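You operate a simulated robot arm through the tools that you are given. There is no shell and no other tool.

The job below is to be done with a simulated robot arm. You get a single attempt, and the scene is never put back.

Task
Press the bronze bush from the mat into the tube in two goes.
Fine: first on stop 1, then flush on stop 3; slide out, lever up.

Only the result counts: the job must be done as asked and must still hold three seconds after the hand-in. Knocking over, shifting, dropping, spilling or breaking anything else fails it.

Robot
A 6-joint arm with a two-finger parallel gripper, fixed in place. Base frame: the origin is at the foot of the arm, x ahead of it, y to its left, z up. Units: mm, rad, N and s.
With the tool pointing down near the work surface it reaches from about 440 to 860 mm from the base axis. Its first joint turns from -2.007 to 2.007 rad. Payload 4.2 kg.
Tool frame: the origin (TCP) lies between the finger pads and is the grasp point; the fingertips stand 23 mm ahead of it; z points along the fingers, y is the line along which they close. The gripper opens to 94 mm. The fingers are 38 mm wide and 10 mm thick; the gripper's body (54 by 96 mm) begins 39 mm behind the TCP.
Orientation is that of the tool frame in the base frame, as a unit quaternion [w, x, y, z]. With the fingers straight down and closing along the base's y, the tool's x points along the base's -x, its y along +y and its z along -z.

Tools
- The arm moves only by the tool apply_moves. Its argument "moves" is a list of rows, each a list of 7 numbers: the finger opening in mm, from 0 to 94, then the shift along the base's x, y, z in mm, then the turn, a rotation vector about the base's x, y, z in rad. In form: [[gripper, dx, dy, dz, rx, ry, rz], ...]. A call has 1 to 20 rows; each row shifts and turns the commanded pose from where the row before left it. Rows are played at 5 a second. More than 50 mm and 0.15 rad between two rows, or a gripper value outside its range, and nothing of the call is played. A pose out of reach is approached as far as the arm can. The call stops where the force on the tool passes 80 N (or 10 N more than at its start, if that is more) or the arm is blocked; 0.2 s more then pass. The fingers move at their own pace (about 108 mm/s each) and stop on an object; they squeeze with about 42 N. The grip force told is the motor's: it shows also when the fingers shut on nothing. Time passes only in rows, and 0.2 s behind the last, so rows that do not move let the fingers close. It gives the time, the measured TCP pose, the force on the tool (base axes), the opening and the grip force at its end, in the units of the frame above (readings bear some noise), with the torque about the TCP (base axes, N m) and any sound that the robot's microphone picked up, and new pictures: "pictures" is both (left out), scene, wrist or none.
- Cameras (640 x 400 px; columns grow to the right, rows downward): "scene" is fixed at [220.3, 500.1, 1671.7]; the picture's right is [-0.84, -0.55, 0.00], its down [-0.31, 0.46, -0.83] and it looks along [0.46, -0.69, -0.56] (base axes); focal length 309 px, centre (320, 200). "wrist" rides on the gripper at [86, 16, -74] in the tool frame; the picture's right is [-0.18, 0.98, 0.00], its down [-0.58, -0.11, -0.81] and it looks along [-0.79, -0.15, 0.59] (tool axes); focal length 243 px, centre (320, 200). There is no depth. A picture from a camera that has moved, and an enlarged one, comes with that camera's place and axes in the base frame and with its lens.
- lift_body(by): slides the trunk up (or, below 0, down) by that many mm; the arm rides with it, the base frame stays. It gives what a move gives, with no picture.
- inspect(camera, box): a new picture of the part [left, top, right, bottom] of that camera's present view, enlarged. No time passes.
- job_done(): hands the job in; it is judged then, once.

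Places have to be worked out from the pictures, the camera data and where the tool is seen. Open the gripper and draw the arm clear of the work before you hand the job in, unless the task says otherwise.

The tools are called as name(argument=value, ...) on one line, values as JSON. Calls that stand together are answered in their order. apply_moves: Moves the arm, as the interface text tells. Its arguments: {"type":"object","properties":{"moves":{"type":"array","items":{"type":"array","items":{"type":"number"}}},"pictures":{"type":"string","enum":["both","scene","wrist","none"]}},"required":["moves"]} The other tools are called the same way: lift_body (by) slides the trunk up or down; inspect (camera, box) takes an enlarged picture of a part of a camera's view; job_done () hands the job in.

At the start:

```text
t: 0.0
eef_pos: [413.1, 137.3, 1444.3]
tcp_rot: [0.0, -0.001, 1.0, 0.0]
wrist_force: [0.0, 0.0, -0.3]
moment: [-0.02, 0.04, -0.03]
gripper_width: 93.8
grasp_force: 0.1
trunk travel left (down, up): [-829.0, 161.0]
```

scene: 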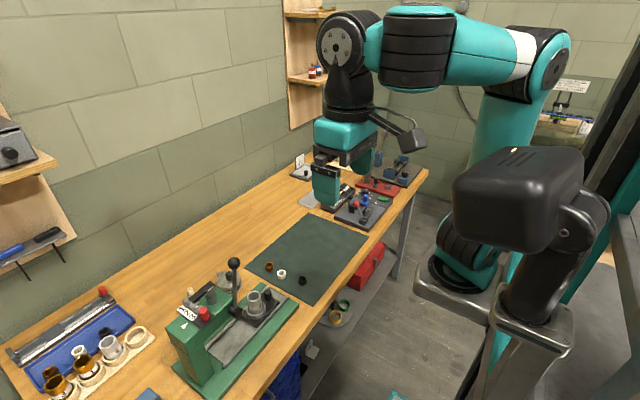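
wrist: 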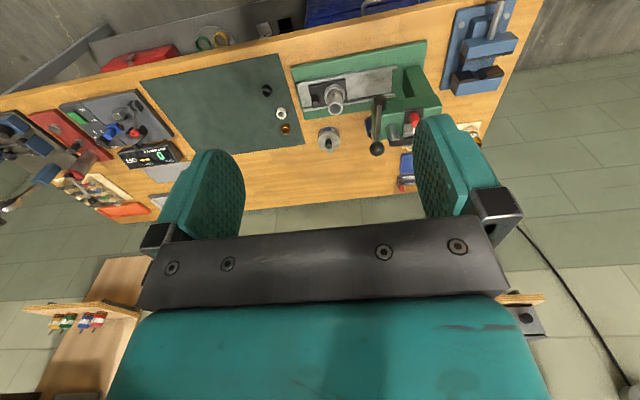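

I start by taking enlarged pictures of the press, the mat and the bushes to understand the layout.

inspect(camera="scene", box=[150, 240, 310, 400])

inspect(camera="scene", box=[240, 210, 370, 310])

inspect(camera="wrist", box=[240, 30, 460, 170])

inspect(camera="scene", box=[0, 270, 170, 400])

```text
2.50 times, centred on (230, 320) of scene
camera zoom: at [220.3, 500.1, 1671.7], right [-0.84, -0.55, 0.0], down [-0.31, 0.46, -0.83], along [0.46, -0.69, -0.56], focal length 773 px, centre (545, -100)
```

zoom: 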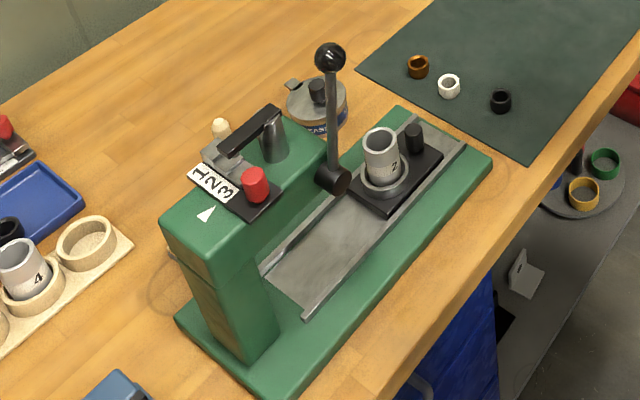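

```text
4.00 times, centred on (305, 260) of scene
camera zoom: at [220.3, 500.1, 1671.7], right [-0.84, -0.55, 0.0], down [-0.31, 0.46, -0.83], along [0.46, -0.69, -0.56], focal length 1236 px, centre (380, -40)
```

zoom: 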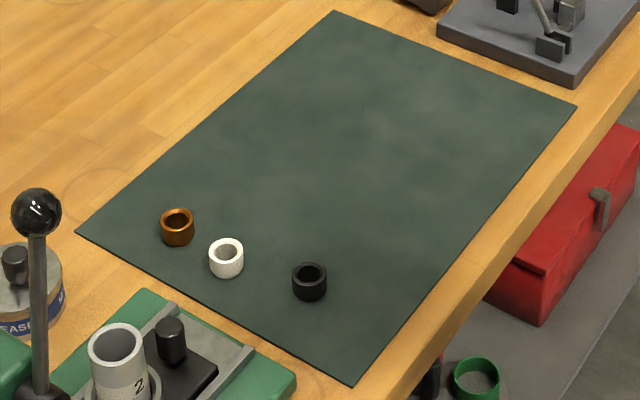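

```text
2.86 times, centred on (350, 100) of wrist
camera zoom: at [327.2, 154.1, 1517.9], right [0.18, 0.98, 0.0], down [0.58, -0.11, 0.81], along [0.79, -0.15, -0.59], focal length 693 px, centre (234, 486)
```

zoom: 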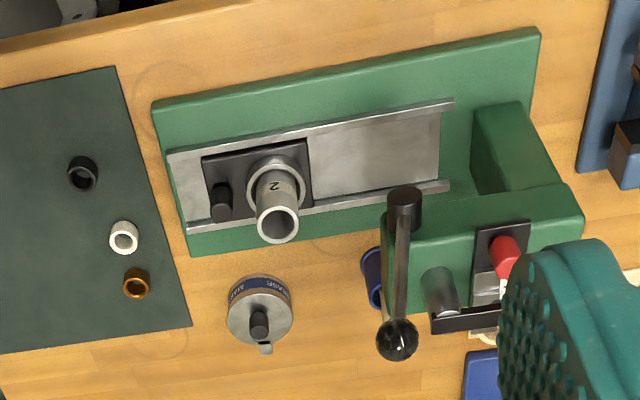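

```text
3.08 times, centred on (85, 335) of scene
camera zoom: at [220.3, 500.1, 1671.7], right [-0.84, -0.55, 0.0], down [-0.31, 0.46, -0.83], along [0.46, -0.69, -0.56], focal length 951 px, centre (1043, -215)
```

zoom: 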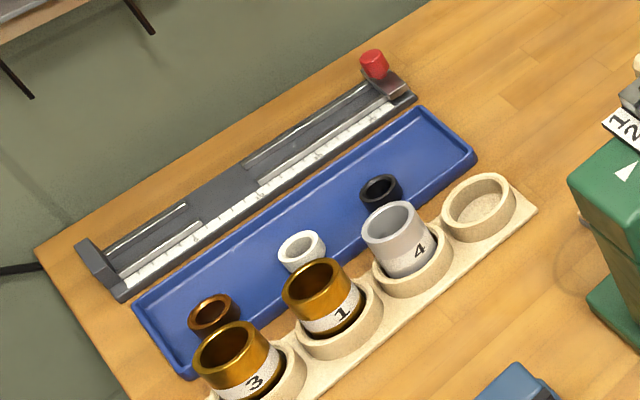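

Triangulating the two views, the bush sits near (806,-52,855), the tube top near (692,125,957) and the lever ball near (647,201,1177). I look closer at the press head, the lever hub and the stop selector.

inspect(camera="scene", box=[190, 250, 250, 290])

inspect(camera="scene", box=[180, 280, 280, 345])

inspect(camera="wrist", box=[360, 80, 440, 160])

inspect(camera="scene", box=[160, 290, 220, 330])

inspect(camera="wrist", box=[290, 40, 440, 140])

```text
10.00 times, centred on (220, 270) of scene
camera zoom: at [220.3, 500.1, 1671.7], right [-0.84, -0.55, 0.0], down [-0.31, 0.46, -0.83], along [0.46, -0.69, -0.56], focal length 3090 px, centre (1320, -500)
```

zoom: 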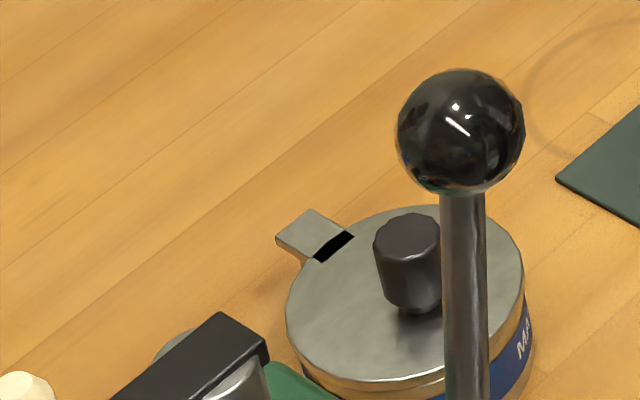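

```text
6.15 times, centred on (230, 312) of scene
camera zoom: at [220.3, 500.1, 1671.7], right [-0.84, -0.55, 0.0], down [-0.31, 0.46, -0.83], along [0.46, -0.69, -0.56], focal length 1902 px, centre (874, -492)
```

zoom: 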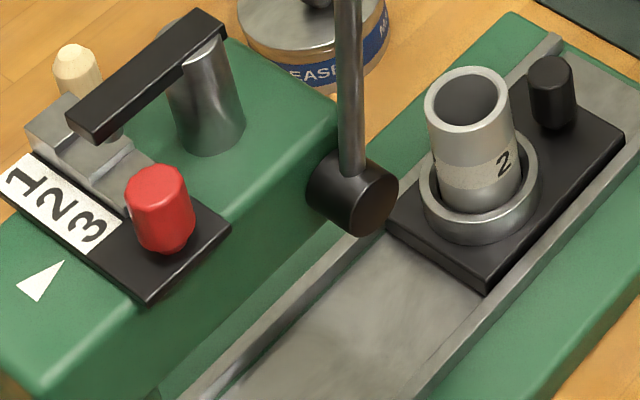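

```text
5.00 times, centred on (400, 120) of wrist
camera zoom: at [327.2, 154.1, 1517.9], right [0.18, 0.98, 0.0], down [0.58, -0.11, 0.81], along [0.79, -0.15, -0.59], focal length 1213 px, centre (-80, 600)
```

zoom: 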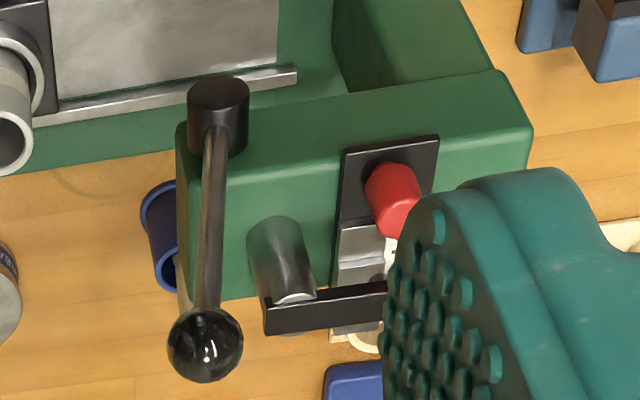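

```text
10.00 times, centred on (190, 310) of scene
camera zoom: at [220.3, 500.1, 1671.7], right [-0.84, -0.55, 0.0], down [-0.31, 0.46, -0.83], along [0.46, -0.69, -0.56], focal length 3090 px, centre (1620, -900)
```

zoom: 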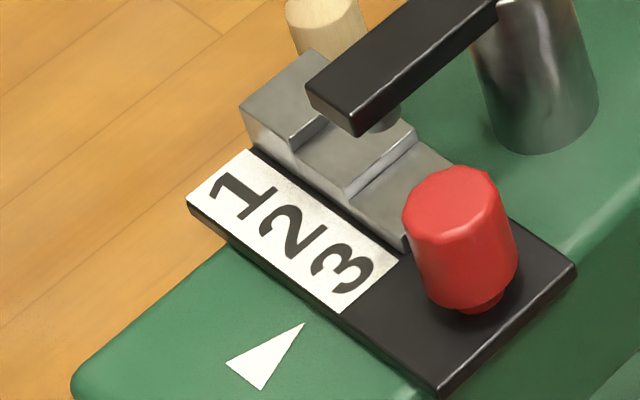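

```text
4.00 times, centred on (365, 90) of wrist
camera zoom: at [327.2, 154.1, 1517.9], right [0.18, 0.98, 0.0], down [0.58, -0.11, 0.81], along [0.79, -0.15, -0.59], focal length 970 px, centre (140, 640)
```

zoom: 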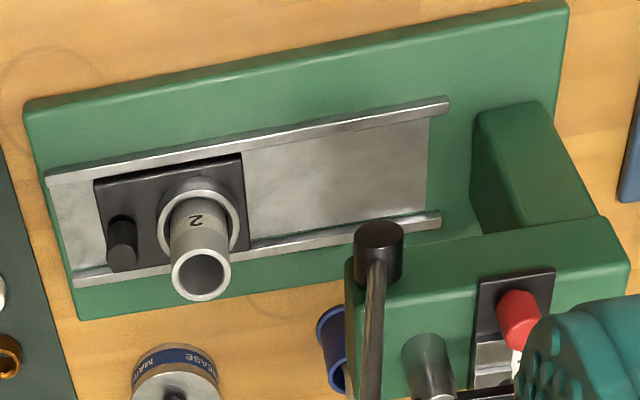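

The stop slide's pointer seems to point at 3 now, the lever hub turns about the x axis, and the sled is out with tube 2 in it. I lower the trunk so that the arm can get down to the bench (about z=845).

lift_body(by=-250)

```text
t: 2.6
eef_pos: [413.6, 136.7, 1194.2]
tcp_rot: [0.0, 0.0, 1.0, 0.0]
wrist_force: [-0.3, -0.1, -0.2]
moment: [0.02, 0.0, -0.03]
gripper_width: 93.8
grasp_force: 0.0
trunk travel left (down, up): [-579.0, 411.0]
```

The trunk went down 250 mm without trouble. I now move sideways to y≈-52 and then forward over the mat, staying high, to view the bushes and the press.

apply_moves(moves=[[94, 0, -47, 0, 0, 0, 0], [94, 0, -47, 0, 0, 0, 0], [94, 0, -47, 0, 0, 0, 0], [94, 0, -47, 0, 0, 0, 0], [94, 45, 0, 0, 0, 0, 0], [94, 45, 0, 0, 0, 0, 0], [94, 45, 0, 0, 0, 0, 0], [94, 45, 0, 0, 0, 0, 0], [94, 45, 0, 0, 0, 0, 0], [94, 45, 0, 0, 0, 0, 0]], pictures="both")

```text
t: 4.8
eef_pos: [682.5, -48.0, 1188.8]
tcp_rot: [0.001, 0.0, 1.0, 0.001]
wrist_force: [-1.2, 0.1, -0.4]
moment: [0.02, -0.03, 0.01]
gripper_width: 93.7
grasp_force: 0.1
out of reach, approached as far as the arm can: row 3
trunk travel left (down, up): [-579.0, 411.0]
camera wrist: at [595.9, -31.7, 1262.5], right [0.18, 0.98, 0.0], down [0.58, -0.11, 0.81], along [0.79, -0.15, -0.59], focal length 243 px, centre (320, 200)
```

scene: 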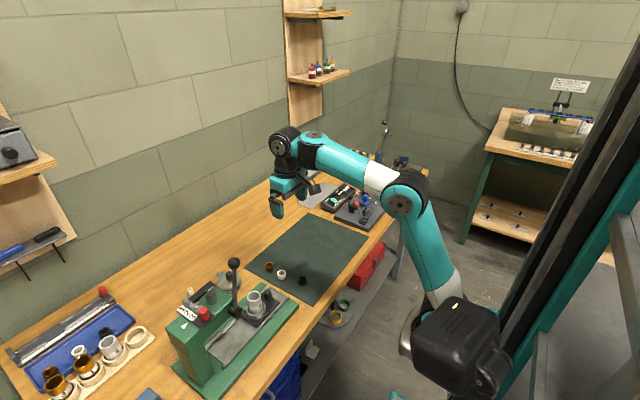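
wrist: 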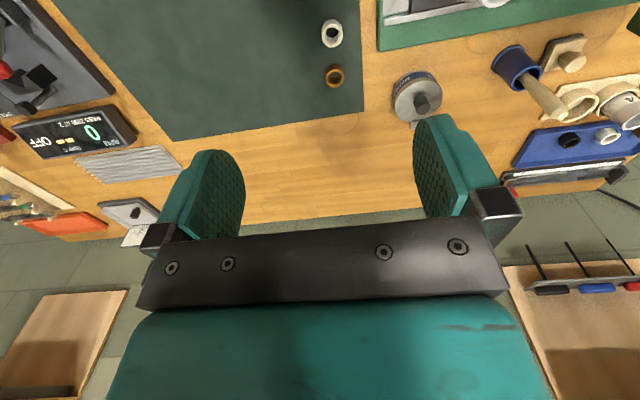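

The arm reaches over the mat comfortably. I go lower and above the bush for a closer look.

apply_moves(moves=[[94, 20, 0, -45, 0, 0, 0], [94, 20, 0, -45, 0, 0, 0], [94, 20, 0, -45, 0, 0, 0], [94, 20, 0, -40, 0, 0, 0]], pictures="both")

```text
t: 5.8
eef_pos: [763.9, -52.0, 1015.6]
tcp_rot: [0.001, 0.0, 1.0, 0.0]
wrist_force: [0.0, 0.1, 0.7]
moment: [0.01, -0.01, -0.02]
gripper_width: 93.9
grasp_force: 0.0
trunk travel left (down, up): [-579.0, 411.0]
camera wrist: at [677.2, -33.3, 1088.4], right [0.18, 0.98, 0.0], down [0.58, -0.11, 0.81], along [0.79, -0.15, -0.59], focal length 243 px, centre (320, 200)
```

scene: 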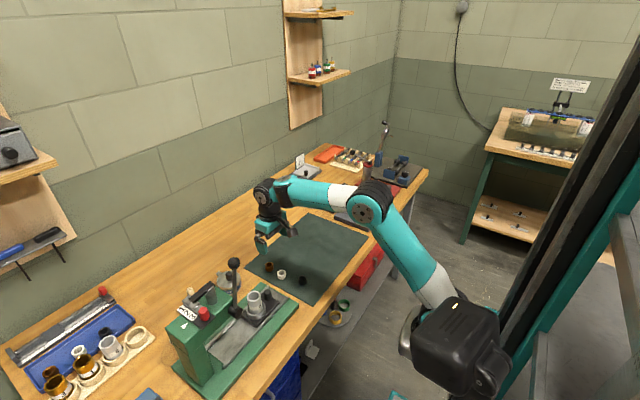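
wrist: 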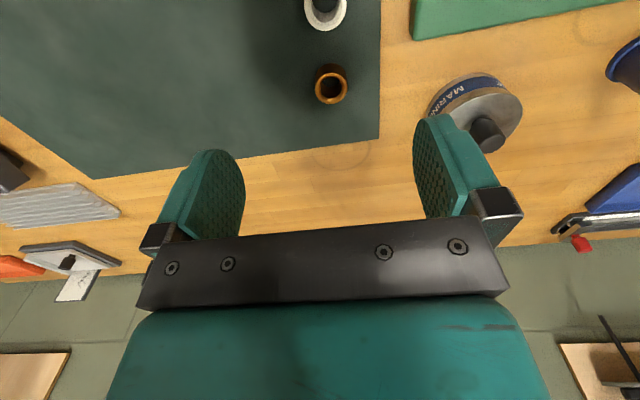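

inspect(camera="wrist", box=[290, 50, 370, 120])

inspect(camera="scene", box=[255, 255, 315, 295])

inspect(camera="scene", box=[0, 290, 160, 400])

```text
5.71 times, centred on (330, 85) of wrist
camera zoom: at [677.2, -33.3, 1088.4], right [0.18, 0.98, 0.0], down [0.58, -0.11, 0.81], along [0.79, -0.15, -0.59], focal length 1386 px, centre (263, 857)
```

zoom: 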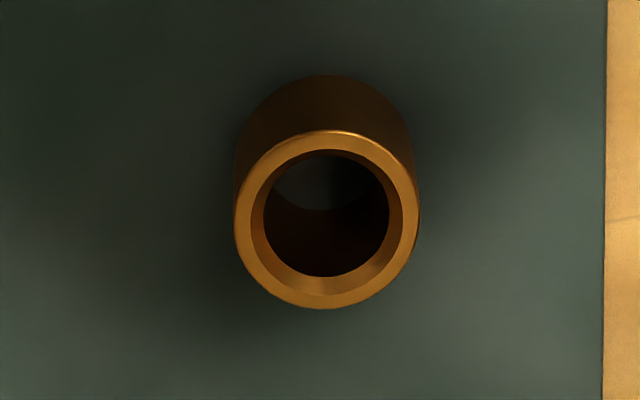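

```text
10.00 times, centred on (285, 275) of scene
camera zoom: at [220.3, 500.1, 1671.7], right [-0.84, -0.55, 0.0], down [-0.31, 0.46, -0.83], along [0.46, -0.69, -0.56], focal length 3090 px, centre (670, -550)
```

zoom: 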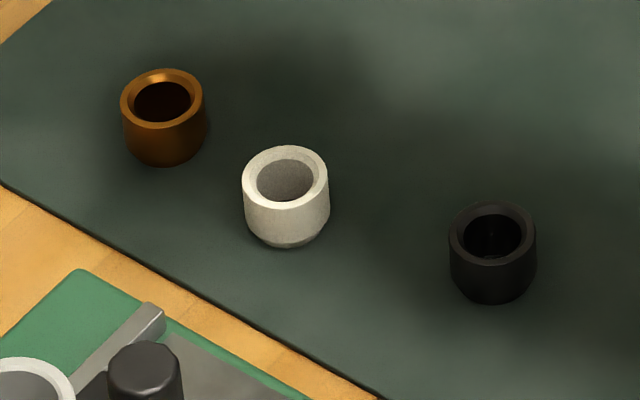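

```text
3.64 times, centred on (80, 345) of scene
camera zoom: at [220.3, 500.1, 1671.7], right [-0.84, -0.55, 0.0], down [-0.31, 0.46, -0.83], along [0.46, -0.69, -0.56], focal length 1124 px, centre (1193, -327)
```

zoom: 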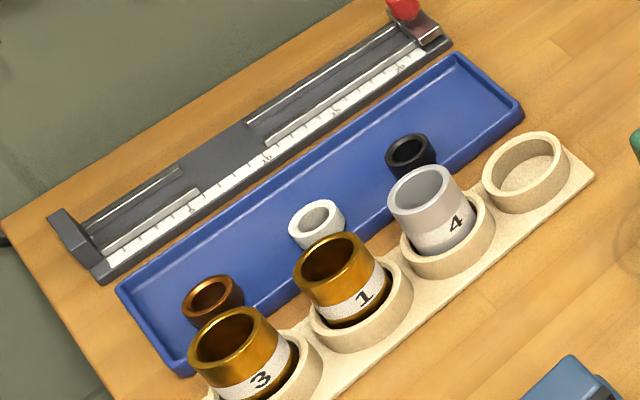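

The bushes stand with their chamfered lead-in down, and I estimate the bronze bush's top at about (796,-45,873) with a diameter of about 29 mm. I move directly above it, with the fingertips still above its top, to check alignment.

apply_moves(moves=[[94, 16, 4, -40, 0, 0, 0], [94, 16, 3, -40, 0, 0, 0], [94, 0, 0, 0, 0, 0, 0]], pictures="wrist")

```text
t: 6.6
eef_pos: [794.5, -44.0, 936.8]
tcp_rot: [0.0, 0.0, 1.0, 0.0]
wrist_force: [-0.5, 0.2, 0.4]
moment: [-0.01, 0.0, 0.0]
gripper_width: 94.2
grasp_force: 0.1
trunk travel left (down, up): [-579.0, 411.0]
camera wrist: at [708.9, -27.2, 1010.5], right [0.18, 0.98, 0.0], down [0.58, -0.11, 0.81], along [0.79, -0.15, -0.59], focal length 243 px, centre (320, 200)
```

wrist: 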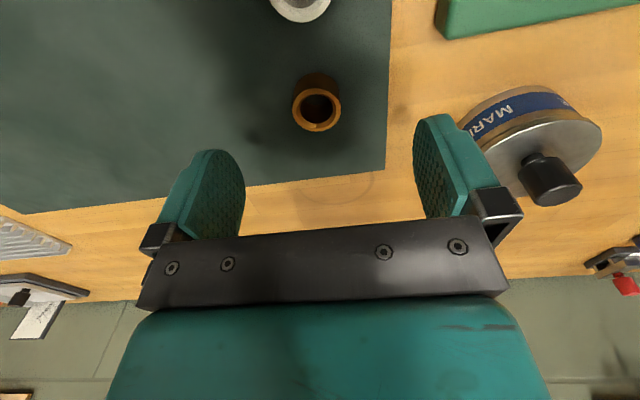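

The bush is visible ahead between the fingers, and the grease tin at y>45 is clear of the gripper. I zoom in to measure the bush's position.

inspect(camera="wrist", box=[280, 60, 360, 140])

```text
5.00 times, centred on (320, 100) of wrist
camera zoom: at [708.9, -27.2, 1010.5], right [0.18, 0.98, 0.0], down [0.58, -0.11, 0.81], along [0.79, -0.15, -0.59], focal length 1213 px, centre (320, 700)
```

zoom: 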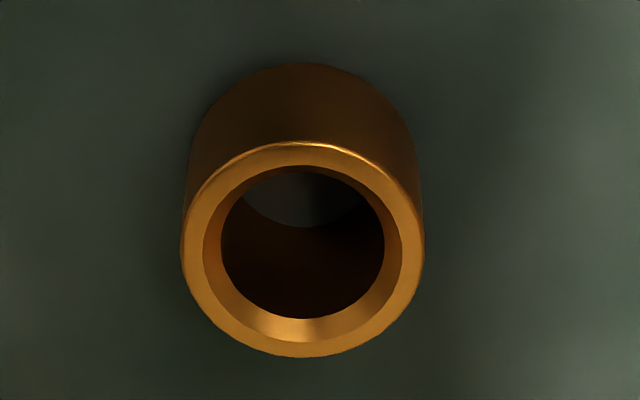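

I estimate the bush at about (792,-44) with its top at 877–884. I lower to TCP z≈900, with the fingertips still above the mat, and look again.

apply_moves(moves=[[94, -2, 0, -18, 0, 0, 0], [94, 0, 0, -17, 0, 0, 0], [94, 0, 0, 0, 0, 0, 0]], pictures="wrist")

inspect(camera="wrist", box=[240, 80, 400, 180])

```text
t: 7.4
eef_pos: [792.6, -44.9, 901.0]
tcp_rot: [0.0, 0.0, 1.0, 0.0]
wrist_force: [0.0, 0.6, -0.1]
moment: [-0.01, 0.0, -0.01]
gripper_width: 94.0
grasp_force: 0.0
trunk travel left (down, up): [-579.0, 411.0]
camera wrist: at [706.8, -27.8, 973.9], right [0.18, 0.98, 0.0], down [0.58, -0.11, 0.81], along [0.79, -0.15, -0.59], focal length 243 px, centre (320, 200)
```

wrist: 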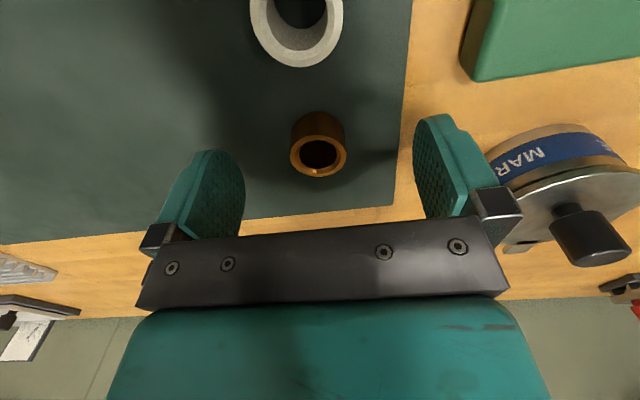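

```text
4.00 times, centred on (320, 130) of wrist
camera zoom: at [706.8, -27.8, 973.9], right [0.18, 0.98, 0.0], down [0.58, -0.11, 0.81], along [0.79, -0.15, -0.59], focal length 970 px, centre (320, 480)
```

zoom: 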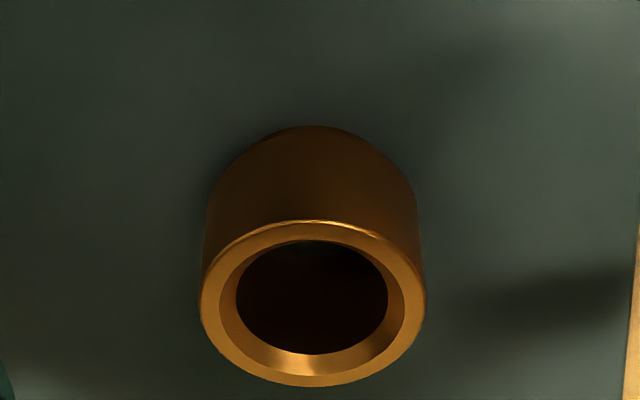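

Three views agree: the bush is at (790.5,-44.3), its top at z≈884, about 28.5 mm in diameter and 20 mm tall, so the mat is at about 863. I grip its upper 14 mm with TCP z≈892.5, leaving the lower end free.

apply_moves(moves=[[94, -2, 0.6, -8.5, 0, 0, 0], [94, 0, 0, 0, 0, 0, 0], [60, 0, 0, 0, 0, 0, 0], [40, 0, 0, 0, 0, 0, 0], [24, 0, 0, 0, 0, 0, 0], [24, 0, 0, 0, 0, 0, 0], [24, 0, 0, 0, 0, 0, 0]], pictures="wrist")

inspect(camera="wrist", box=[240, 100, 400, 200])

```text
t: 9.0
eef_pos: [790.1, -43.2, 892.6]
tcp_rot: [0.0, -0.001, 1.0, 0.001]
wrist_force: [0.7, -1.2, 1.0]
moment: [-0.09, -0.02, -0.02]
gripper_width: 28.4
grasp_force: 42.2
trunk travel left (down, up): [-579.0, 411.0]
camera wrist: at [704.0, -26.0, 965.3], right [0.18, 0.98, 0.0], down [0.58, -0.11, 0.81], along [0.79, -0.15, -0.59], focal length 243 px, centre (320, 200)
```

wrist: 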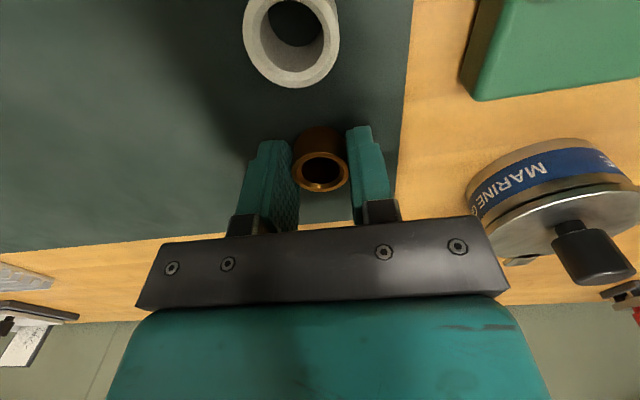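

```text
4.00 times, centred on (320, 150) of wrist
camera zoom: at [704.0, -26.0, 965.3], right [0.18, 0.98, 0.0], down [0.58, -0.11, 0.81], along [0.79, -0.15, -0.59], focal length 970 px, centre (320, 400)
```

zoom: 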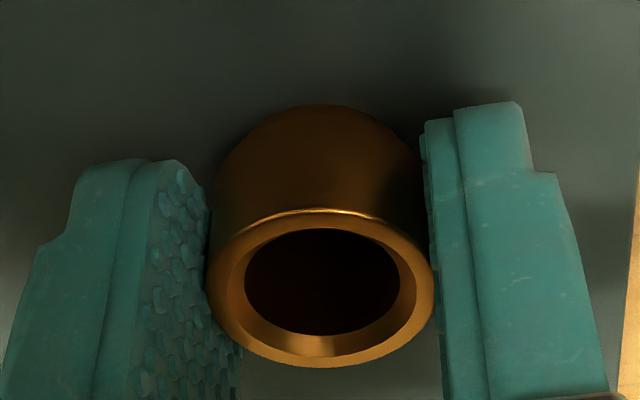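

The bush is gripped (28.4 mm, full grip force). I lift it straight up and take pictures to check it hangs well and to see the arm's wrist shape.

apply_moves(moves=[[24, 0, 0, 10, 0, 0, 0], [24, 0, 0, 30, 0, 0, 0], [24, 0, 0, 40, 0, 0, 0], [24, 0, 0, 40, 0, 0, 0], [24, 0, 0, 0, 0, 0, 0]], pictures="both")

inspect(camera="scene", box=[230, 160, 390, 310])

```text
t: 10.2
eef_pos: [790.1, -46.7, 1012.5]
tcp_rot: [0.0, -0.001, 1.0, 0.0]
wrist_force: [0.2, 0.9, -0.2]
moment: [-0.02, 0.04, 0.02]
gripper_width: 28.8
grasp_force: 42.1
trunk travel left (down, up): [-579.0, 411.0]
camera wrist: at [704.9, -29.6, 1085.3], right [0.18, 0.98, 0.0], down [0.58, -0.11, 0.81], along [0.79, -0.15, -0.59], focal length 243 px, centre (320, 200)
```

scene: 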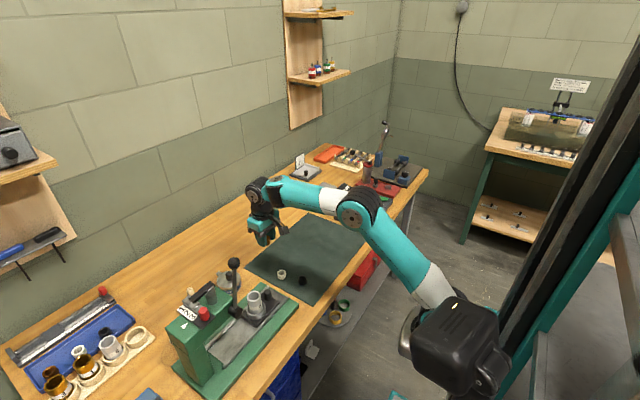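
wrist: 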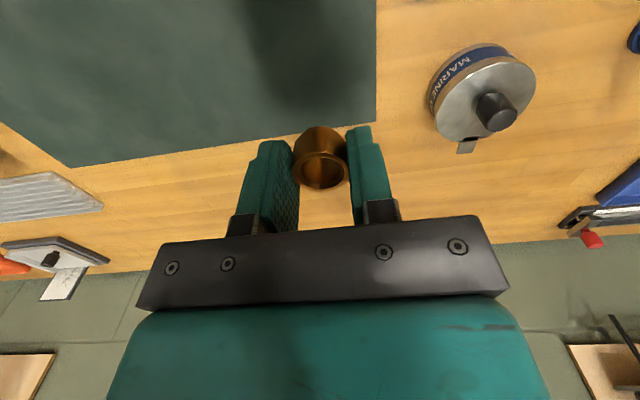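

```text
2.67 times, centred on (310, 235) of scene
camera zoom: at [220.3, 500.1, 1671.7], right [-0.84, -0.55, 0.0], down [-0.31, 0.46, -0.83], along [0.46, -0.69, -0.56], focal length 824 px, centre (347, 107)
```

zoom: 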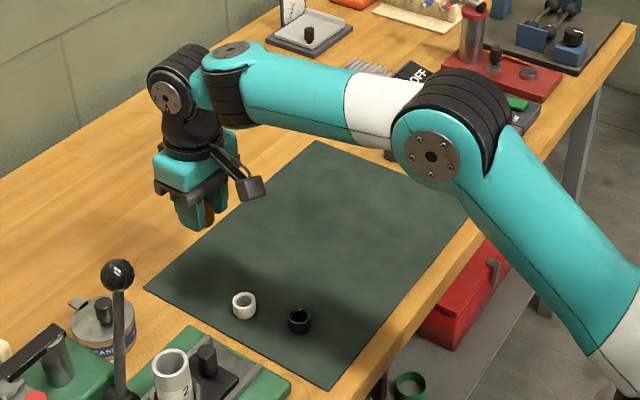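

The bush hangs well between the pads. I now carry it over tube 2 (about (692,125)), staying high at z≈1080 and on the -y side of the lever, and look down at the tube mouth.

apply_moves(moves=[[24, -20, 34, 14, 0, 0, 0], [24, -20, 34, 14, 0, 0, 0], [24, -20, 34, 14, 0, 0, 0], [24, -20, 34, 14, 0, 0, 0], [24, -20, 34, 12, 0, 0, 0], [24, 0, 0, 0, 0, 0, 0]], pictures="both")

inspect(camera="wrist", box=[260, 0, 420, 100])

inspect(camera="scene", box=[180, 200, 330, 320])

```text
t: 11.6
eef_pos: [690.8, 127.2, 1079.0]
tcp_rot: [0.0, 0.0, 1.0, 0.0]
wrist_force: [0.1, -0.7, -0.9]
moment: [-0.01, -0.03, 0.04]
gripper_width: 28.4
grasp_force: 42.5
trunk travel left (down, up): [-579.0, 411.0]
camera wrist: at [603.5, 144.1, 1151.3], right [0.18, 0.98, 0.0], down [0.58, -0.11, 0.81], along [0.79, -0.15, -0.59], focal length 243 px, centre (320, 200)
```

scene: 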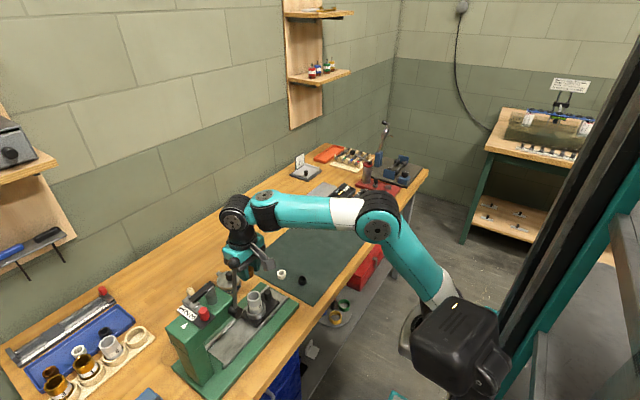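
wrist: 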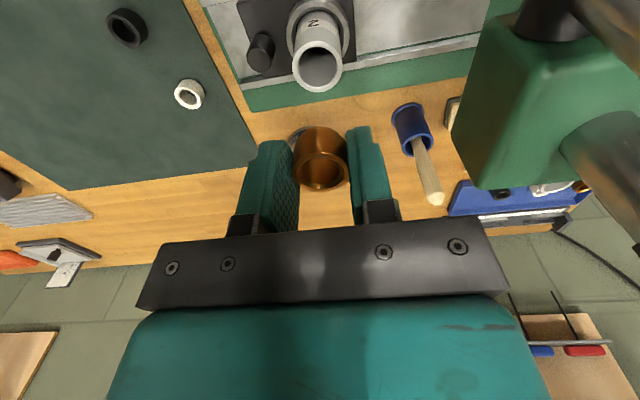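

```text
4.00 times, centred on (340, 50) of wrist
camera zoom: at [603.5, 144.1, 1151.3], right [0.18, 0.98, 0.0], down [0.58, -0.11, 0.81], along [0.79, -0.15, -0.59], focal length 970 px, centre (240, 800)
```

zoom: 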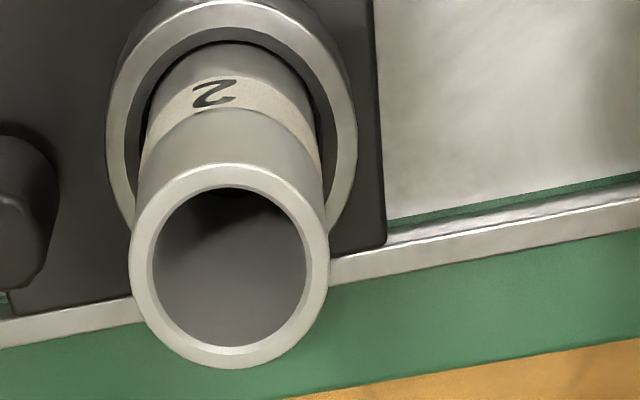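

```text
3.33 times, centred on (255, 260) of scene
camera zoom: at [220.3, 500.1, 1671.7], right [-0.84, -0.55, 0.0], down [-0.31, 0.46, -0.83], along [0.46, -0.69, -0.56], focal length 1030 px, centre (537, 0)
```

zoom: 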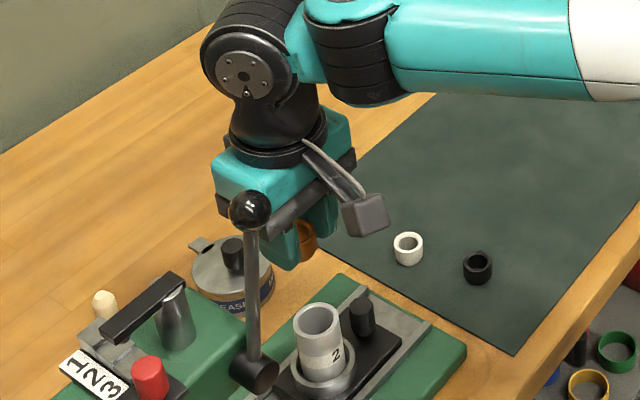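

Tube 2's mouth is measured at about (687,126.8,968), with an outer diameter of about 36 and a bore of about 28. I correct sideways by (-3.8,-1.4) and go part of the way down to refine the alignment.

apply_moves(moves=[[24, -3.8, -1.4, -20, 0, 0, 0], [24, 0, 0, -25, 0, 0, 0], [24, 0, 0, 0, 0, 0, 0]], pictures="wrist")

inspect(camera="wrist", box=[240, 80, 400, 200])

inspect(camera="scene", box=[210, 240, 300, 320])

```text
t: 12.4
eef_pos: [687.0, 124.0, 1032.7]
tcp_rot: [0.0, 0.0, 1.0, 0.0]
wrist_force: [0.2, -0.2, -0.4]
moment: [0.01, -0.04, 0.01]
gripper_width: 28.2
grasp_force: 42.1
trunk travel left (down, up): [-579.0, 411.0]
camera wrist: at [601.2, 141.6, 1105.7], right [0.18, 0.98, 0.0], down [0.58, -0.11, 0.81], along [0.79, -0.15, -0.59], focal length 243 px, centre (320, 200)
```

wrist: 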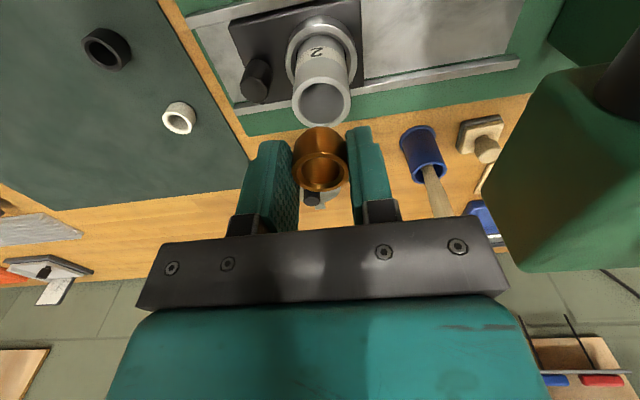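

```text
3.33 times, centred on (320, 140) of wrist
camera zoom: at [601.2, 141.6, 1105.7], right [0.18, 0.98, 0.0], down [0.58, -0.11, 0.81], along [0.79, -0.15, -0.59], focal length 809 px, centre (320, 400)
```

zoom: 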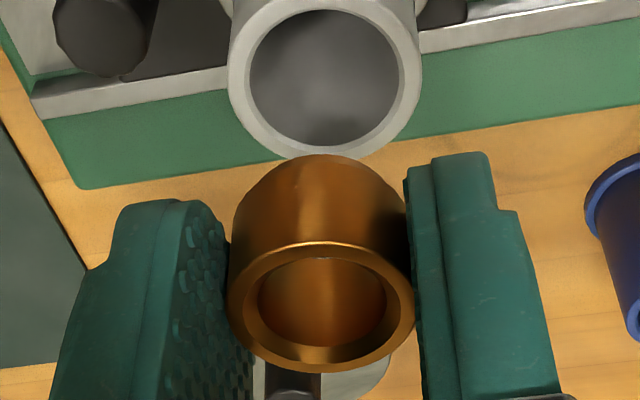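

```text
5.00 times, centred on (255, 280) of scene
camera zoom: at [220.3, 500.1, 1671.7], right [-0.84, -0.55, 0.0], down [-0.31, 0.46, -0.83], along [0.46, -0.69, -0.56], focal length 1545 px, centre (645, -200)
```

zoom: 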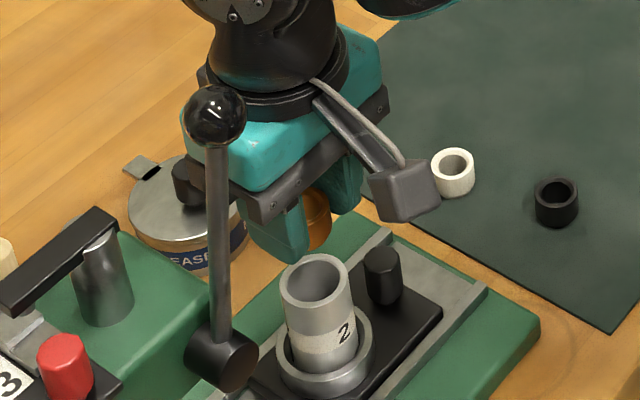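

The tube mouth is now estimated at about (688.8,126.4,964), nearly aligned. I go down another 20 mm with a small correction and re-measure.

apply_moves(moves=[[24, -1, 1, -10, 0, 0, 0], [24, 0, 0, -10, 0, 0, 0], [24, 0, 0, 0, 0, 0, 0]], pictures="wrist")

inspect(camera="wrist", box=[240, 80, 400, 200])

inspect(camera="scene", box=[230, 265, 290, 305])

```text
t: 13.2
eef_pos: [686.5, 126.7, 1015.0]
tcp_rot: [0.0, 0.0, 1.0, 0.0]
wrist_force: [0.6, -0.2, -1.2]
moment: [-0.02, 0.0, 0.02]
gripper_width: 28.6
grasp_force: 41.8
trunk travel left (down, up): [-579.0, 411.0]
camera wrist: at [600.3, 142.6, 1087.9], right [0.18, 0.98, 0.0], down [0.58, -0.11, 0.81], along [0.79, -0.15, -0.59], focal length 243 px, centre (320, 200)
```

wrist: 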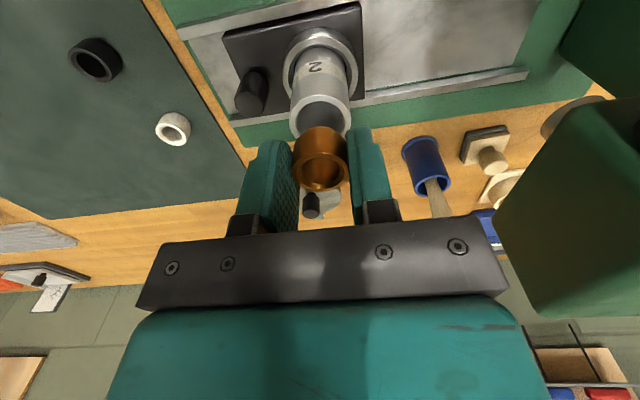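

```text
3.33 times, centred on (320, 140) of wrist
camera zoom: at [600.3, 142.6, 1087.9], right [0.18, 0.98, 0.0], down [0.58, -0.11, 0.81], along [0.79, -0.15, -0.59], focal length 809 px, centre (320, 400)
```

zoom: 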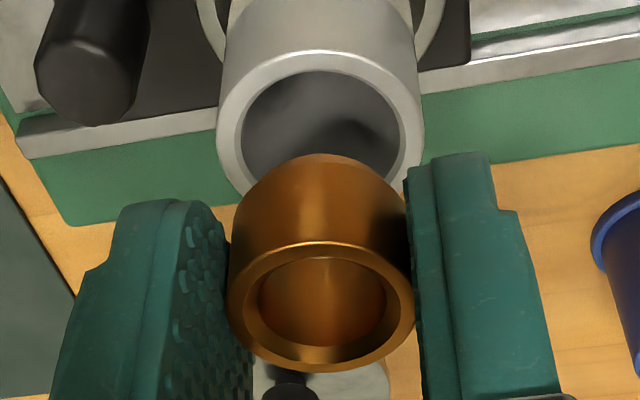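

```text
10.00 times, centred on (260, 285) of scene
camera zoom: at [220.3, 500.1, 1671.7], right [-0.84, -0.55, 0.0], down [-0.31, 0.46, -0.83], along [0.46, -0.69, -0.56], focal length 3090 px, centre (920, -650)
```

zoom: 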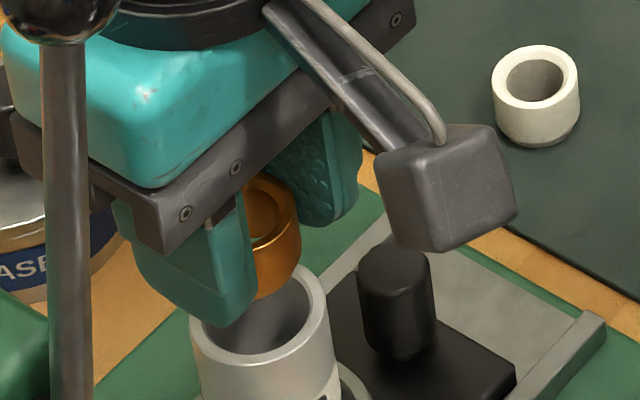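

The views agree on the scale: tube outer diameter about 36.9, with the mouth about 18 mm below the bush's lower end. I zoom in further to measure the remaining x offset precisely.

inspect(camera="wrist", box=[288, 145, 352, 195])

inspect(camera="wrist", box=[280, 90, 360, 140])

```text
8.00 times, centred on (320, 170) of wrist
camera zoom: at [600.3, 142.6, 1087.9], right [0.18, 0.98, 0.0], down [0.58, -0.11, 0.81], along [0.79, -0.15, -0.59], focal length 1941 px, centre (320, 440)
```

zoom: 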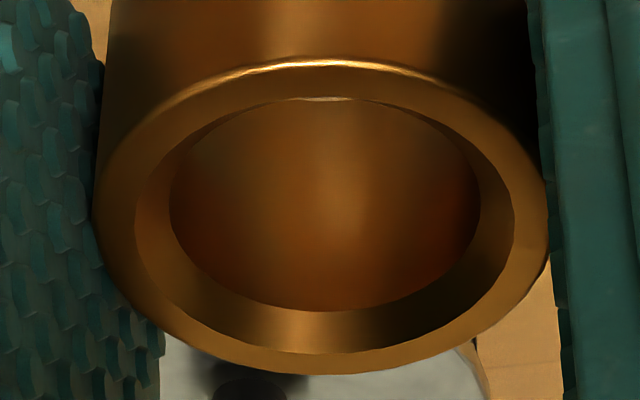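

```text
8.00 times, centred on (320, 115) of wrist
camera zoom: at [600.3, 142.6, 1087.9], right [0.18, 0.98, 0.0], down [0.58, -0.11, 0.81], along [0.79, -0.15, -0.59], focal length 1941 px, centre (320, 880)
```

zoom: 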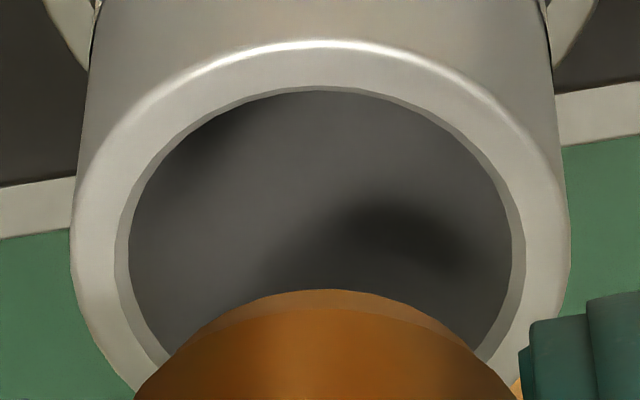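

From fitting both ellipses I get a remaining offset of about (-0.85,+0.1,-18.6) from the bush's lower end to the tube mouth. I apply that, stopping about 4.5 mm above contact.

apply_moves(moves=[[24, -0.85, 0.1, -7, 0, 0, 0], [24, 0, 0, -7, 0, 0, 0], [24, 0, 0, 0, 0, 0, 0]], pictures="wrist")

inspect(camera="wrist", box=[280, 100, 360, 150])

inspect(camera="scene", box=[235, 275, 275, 302])

```text
t: 14.0
eef_pos: [684.9, 126.3, 999.9]
tcp_rot: [-0.001, 0.0, 1.0, 0.001]
wrist_force: [0.8, -0.2, -0.9]
moment: [0.0, -0.02, -0.02]
gripper_width: 28.5
grasp_force: 42.1
trunk travel left (down, up): [-579.0, 411.0]
camera wrist: at [598.7, 143.6, 1073.6], right [0.18, 0.98, 0.0], down [0.58, -0.11, 0.81], along [0.79, -0.15, -0.59], focal length 243 px, centre (320, 200)
```

wrist: 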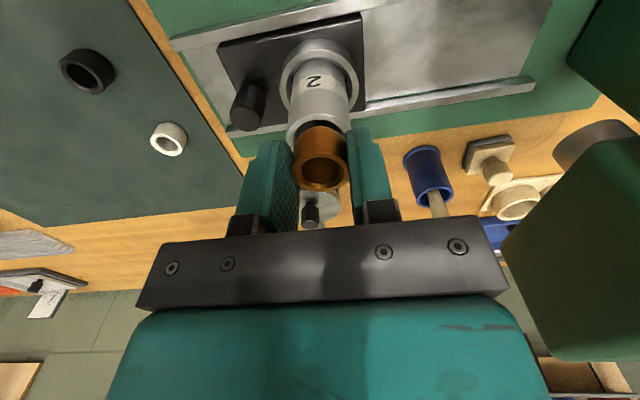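

```text
8.00 times, centred on (320, 125) of wrist
camera zoom: at [598.7, 143.6, 1073.6], right [0.18, 0.98, 0.0], down [0.58, -0.11, 0.81], along [0.79, -0.15, -0.59], focal length 1941 px, centre (320, 800)
```

zoom: 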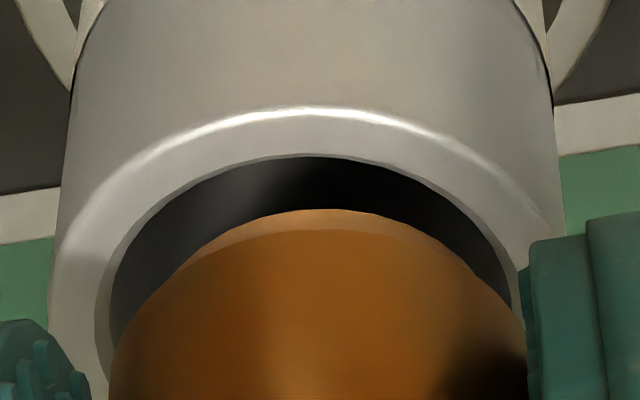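

```text
14.81 times, centred on (255, 288) of scene
camera zoom: at [220.3, 500.1, 1671.7], right [-0.84, -0.55, 0.0], down [-0.31, 0.46, -0.83], along [0.46, -0.69, -0.56], focal length 4578 px, centre (1283, -1111)
```

zoom: 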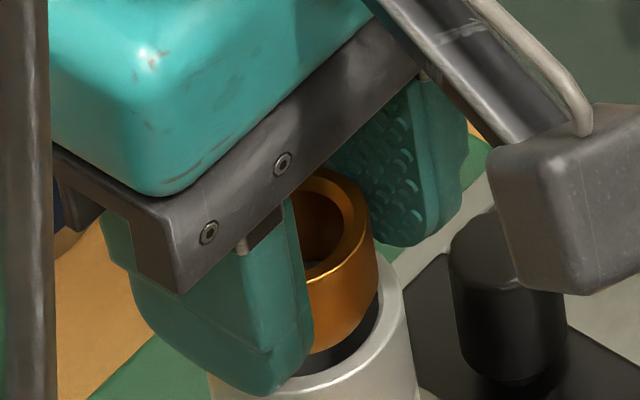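

The bush's lower end is now within about 1 mm of centred and 4 mm above the mouth. I correct by (+0.3,-0.7) and lower in small steps, watching the force.

apply_moves(moves=[[24, 0.3, -0.7, 0, 0, 0, 0], [24, 0, 0, -2, 0, 0, 0], [24, 0, 0, -2, 0, 0, 0], [24, 0, 0, 0, 0, 0, 0]], pictures="wrist")

inspect(camera="wrist", box=[280, 100, 360, 150])

```text
t: 15.0
eef_pos: [686.3, 125.1, 996.8]
tcp_rot: [0.0, 0.0, 1.0, -0.001]
wrist_force: [0.1, -0.2, 0.0]
moment: [0.01, 0.03, 0.0]
gripper_width: 28.5
grasp_force: 42.5
trunk travel left (down, up): [-579.0, 411.0]
camera wrist: at [599.7, 142.7, 1069.7], right [0.18, 0.98, 0.0], down [0.58, -0.11, 0.81], along [0.79, -0.15, -0.59], focal length 243 px, centre (320, 200)
```

wrist: 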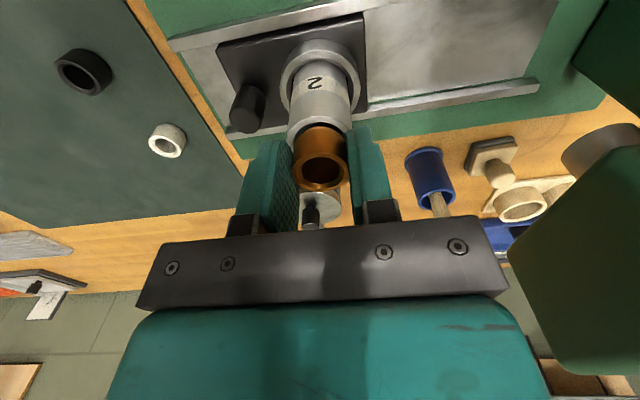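

```text
8.00 times, centred on (320, 125) of wrist
camera zoom: at [599.7, 142.7, 1069.7], right [0.18, 0.98, 0.0], down [0.58, -0.11, 0.81], along [0.79, -0.15, -0.59], focal length 1941 px, centre (320, 800)
```

zoom: 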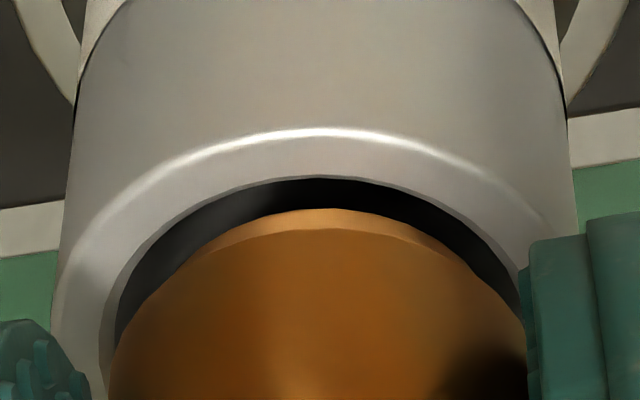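

Now the bush's edge is nearly at the mouth plane and centred within 0.4 mm. I continue down in 1 mm steps to let it seat in the lead-in.

apply_moves(moves=[[24, -0.3, -0.2, -1, 0, 0, 0], [24, 0, 0, -1, 0, 0, 0], [24, 0, 0, 0, 0, 0, 0]], pictures="wrist")

inspect(camera="wrist", box=[280, 100, 360, 150])

```text
t: 15.8
eef_pos: [686.8, 127.0, 994.0]
tcp_rot: [0.0, 0.0, 1.0, 0.0]
wrist_force: [-0.1, -0.1, -1.5]
moment: [0.0, 0.01, -0.02]
gripper_width: 28.7
grasp_force: 42.3
trunk travel left (down, up): [-579.0, 411.0]
camera wrist: at [599.9, 143.4, 1067.8], right [0.18, 0.98, 0.0], down [0.58, -0.11, 0.81], along [0.79, -0.15, -0.59], focal length 243 px, centre (320, 200)
```

wrist: 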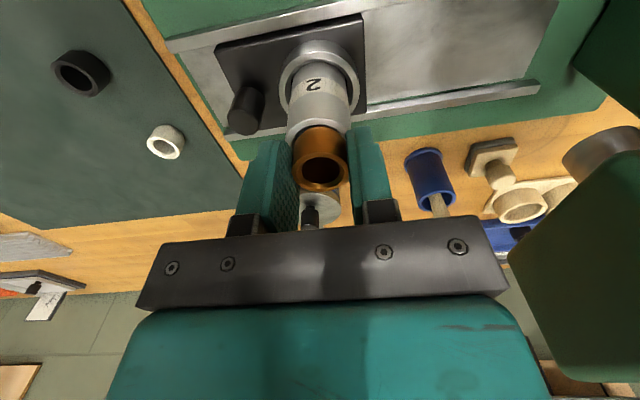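

```text
8.00 times, centred on (320, 125) of wrist
camera zoom: at [599.9, 143.4, 1067.8], right [0.18, 0.98, 0.0], down [0.58, -0.11, 0.81], along [0.79, -0.15, -0.59], focal length 1941 px, centre (320, 800)
```

zoom: 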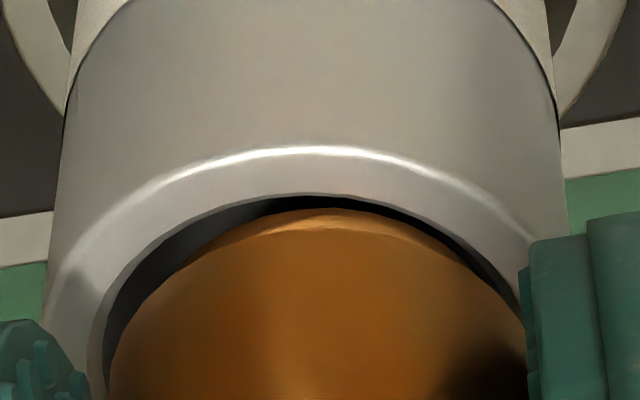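

The bush's end has entered the mouth by about 1 mm, with the arm off by about 0.85 mm in y. I correct that and go down one more mm.

apply_moves(moves=[[24, -0.3, -0.8, 0, 0, 0, 0], [24, 0, 0, -0.7, 0, 0, 0], [24, 0, 0, 0, 0, 0, 0]], pictures="wrist")

inspect(camera="wrist", box=[280, 100, 360, 150])

```text
t: 16.6
eef_pos: [686.5, 125.2, 993.3]
tcp_rot: [-0.001, 0.0, 1.0, 0.0]
wrist_force: [0.1, 0.0, 0.8]
moment: [-0.01, 0.01, 0.03]
gripper_width: 28.2
grasp_force: 42.0
trunk travel left (down, up): [-579.0, 411.0]
camera wrist: at [599.5, 142.0, 1067.5], right [0.18, 0.98, 0.0], down [0.58, -0.11, 0.81], along [0.79, -0.15, -0.59], focal length 243 px, centre (320, 200)
```

wrist: 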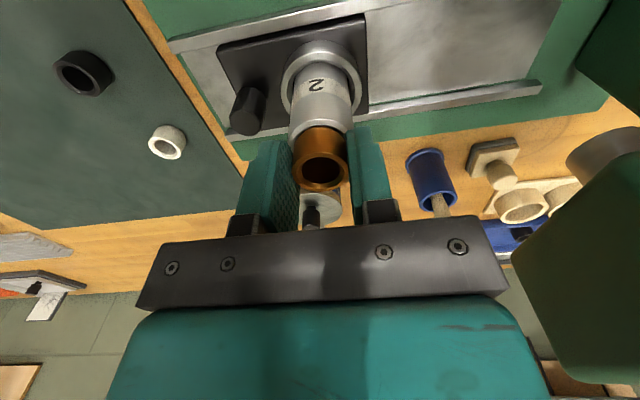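

```text
8.00 times, centred on (320, 125) of wrist
camera zoom: at [599.5, 142.0, 1067.5], right [0.18, 0.98, 0.0], down [0.58, -0.11, 0.81], along [0.79, -0.15, -0.59], focal length 1941 px, centre (320, 800)
```

zoom: 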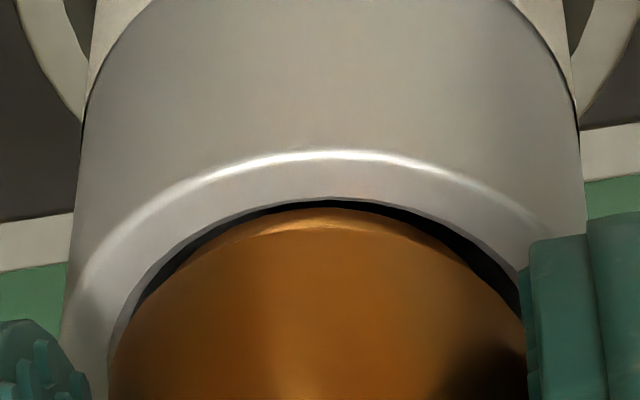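

The offset is now only about +0.4 mm in y. I correct half of it and go down 1.5 mm in two steps to seat the bush.

apply_moves(moves=[[24, 0, 0.4, -0.5, 0, 0, 0], [24, 0, 0, -0.5, 0, 0, 0], [24, 0, 0, -0.5, 0, 0, 0], [24, 0, 0, 0, 0, 0, 0]], pictures="wrist")

inspect(camera="wrist", box=[280, 100, 360, 150])

```text
t: 17.6
eef_pos: [686.8, 125.6, 992.4]
tcp_rot: [0.001, 0.0, 1.0, 0.001]
wrist_force: [-0.1, -1.1, 16.1]
moment: [-0.02, 0.15, 0.02]
gripper_width: 28.5
grasp_force: 41.7
trunk travel left (down, up): [-579.0, 411.0]
camera wrist: at [599.8, 142.4, 1065.9], right [0.18, 0.98, 0.0], down [0.58, -0.11, 0.81], along [0.79, -0.15, -0.59], focal length 243 px, centre (320, 200)
```

wrist: 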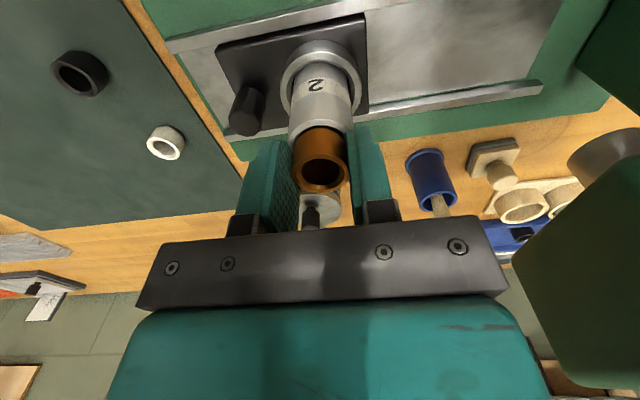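

```text
8.00 times, centred on (320, 125) of wrist
camera zoom: at [599.8, 142.4, 1065.9], right [0.18, 0.98, 0.0], down [0.58, -0.11, 0.81], along [0.79, -0.15, -0.59], focal length 1941 px, centre (320, 800)
```

zoom: 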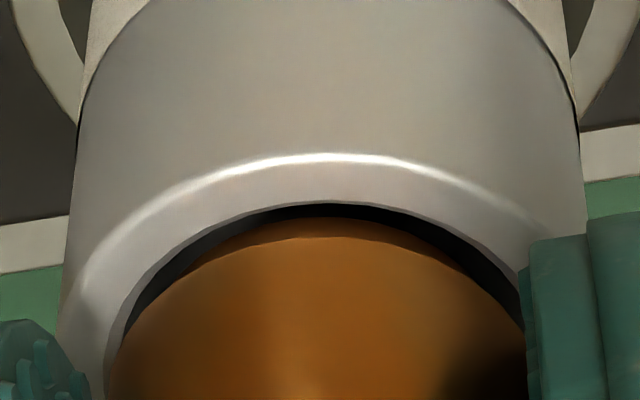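

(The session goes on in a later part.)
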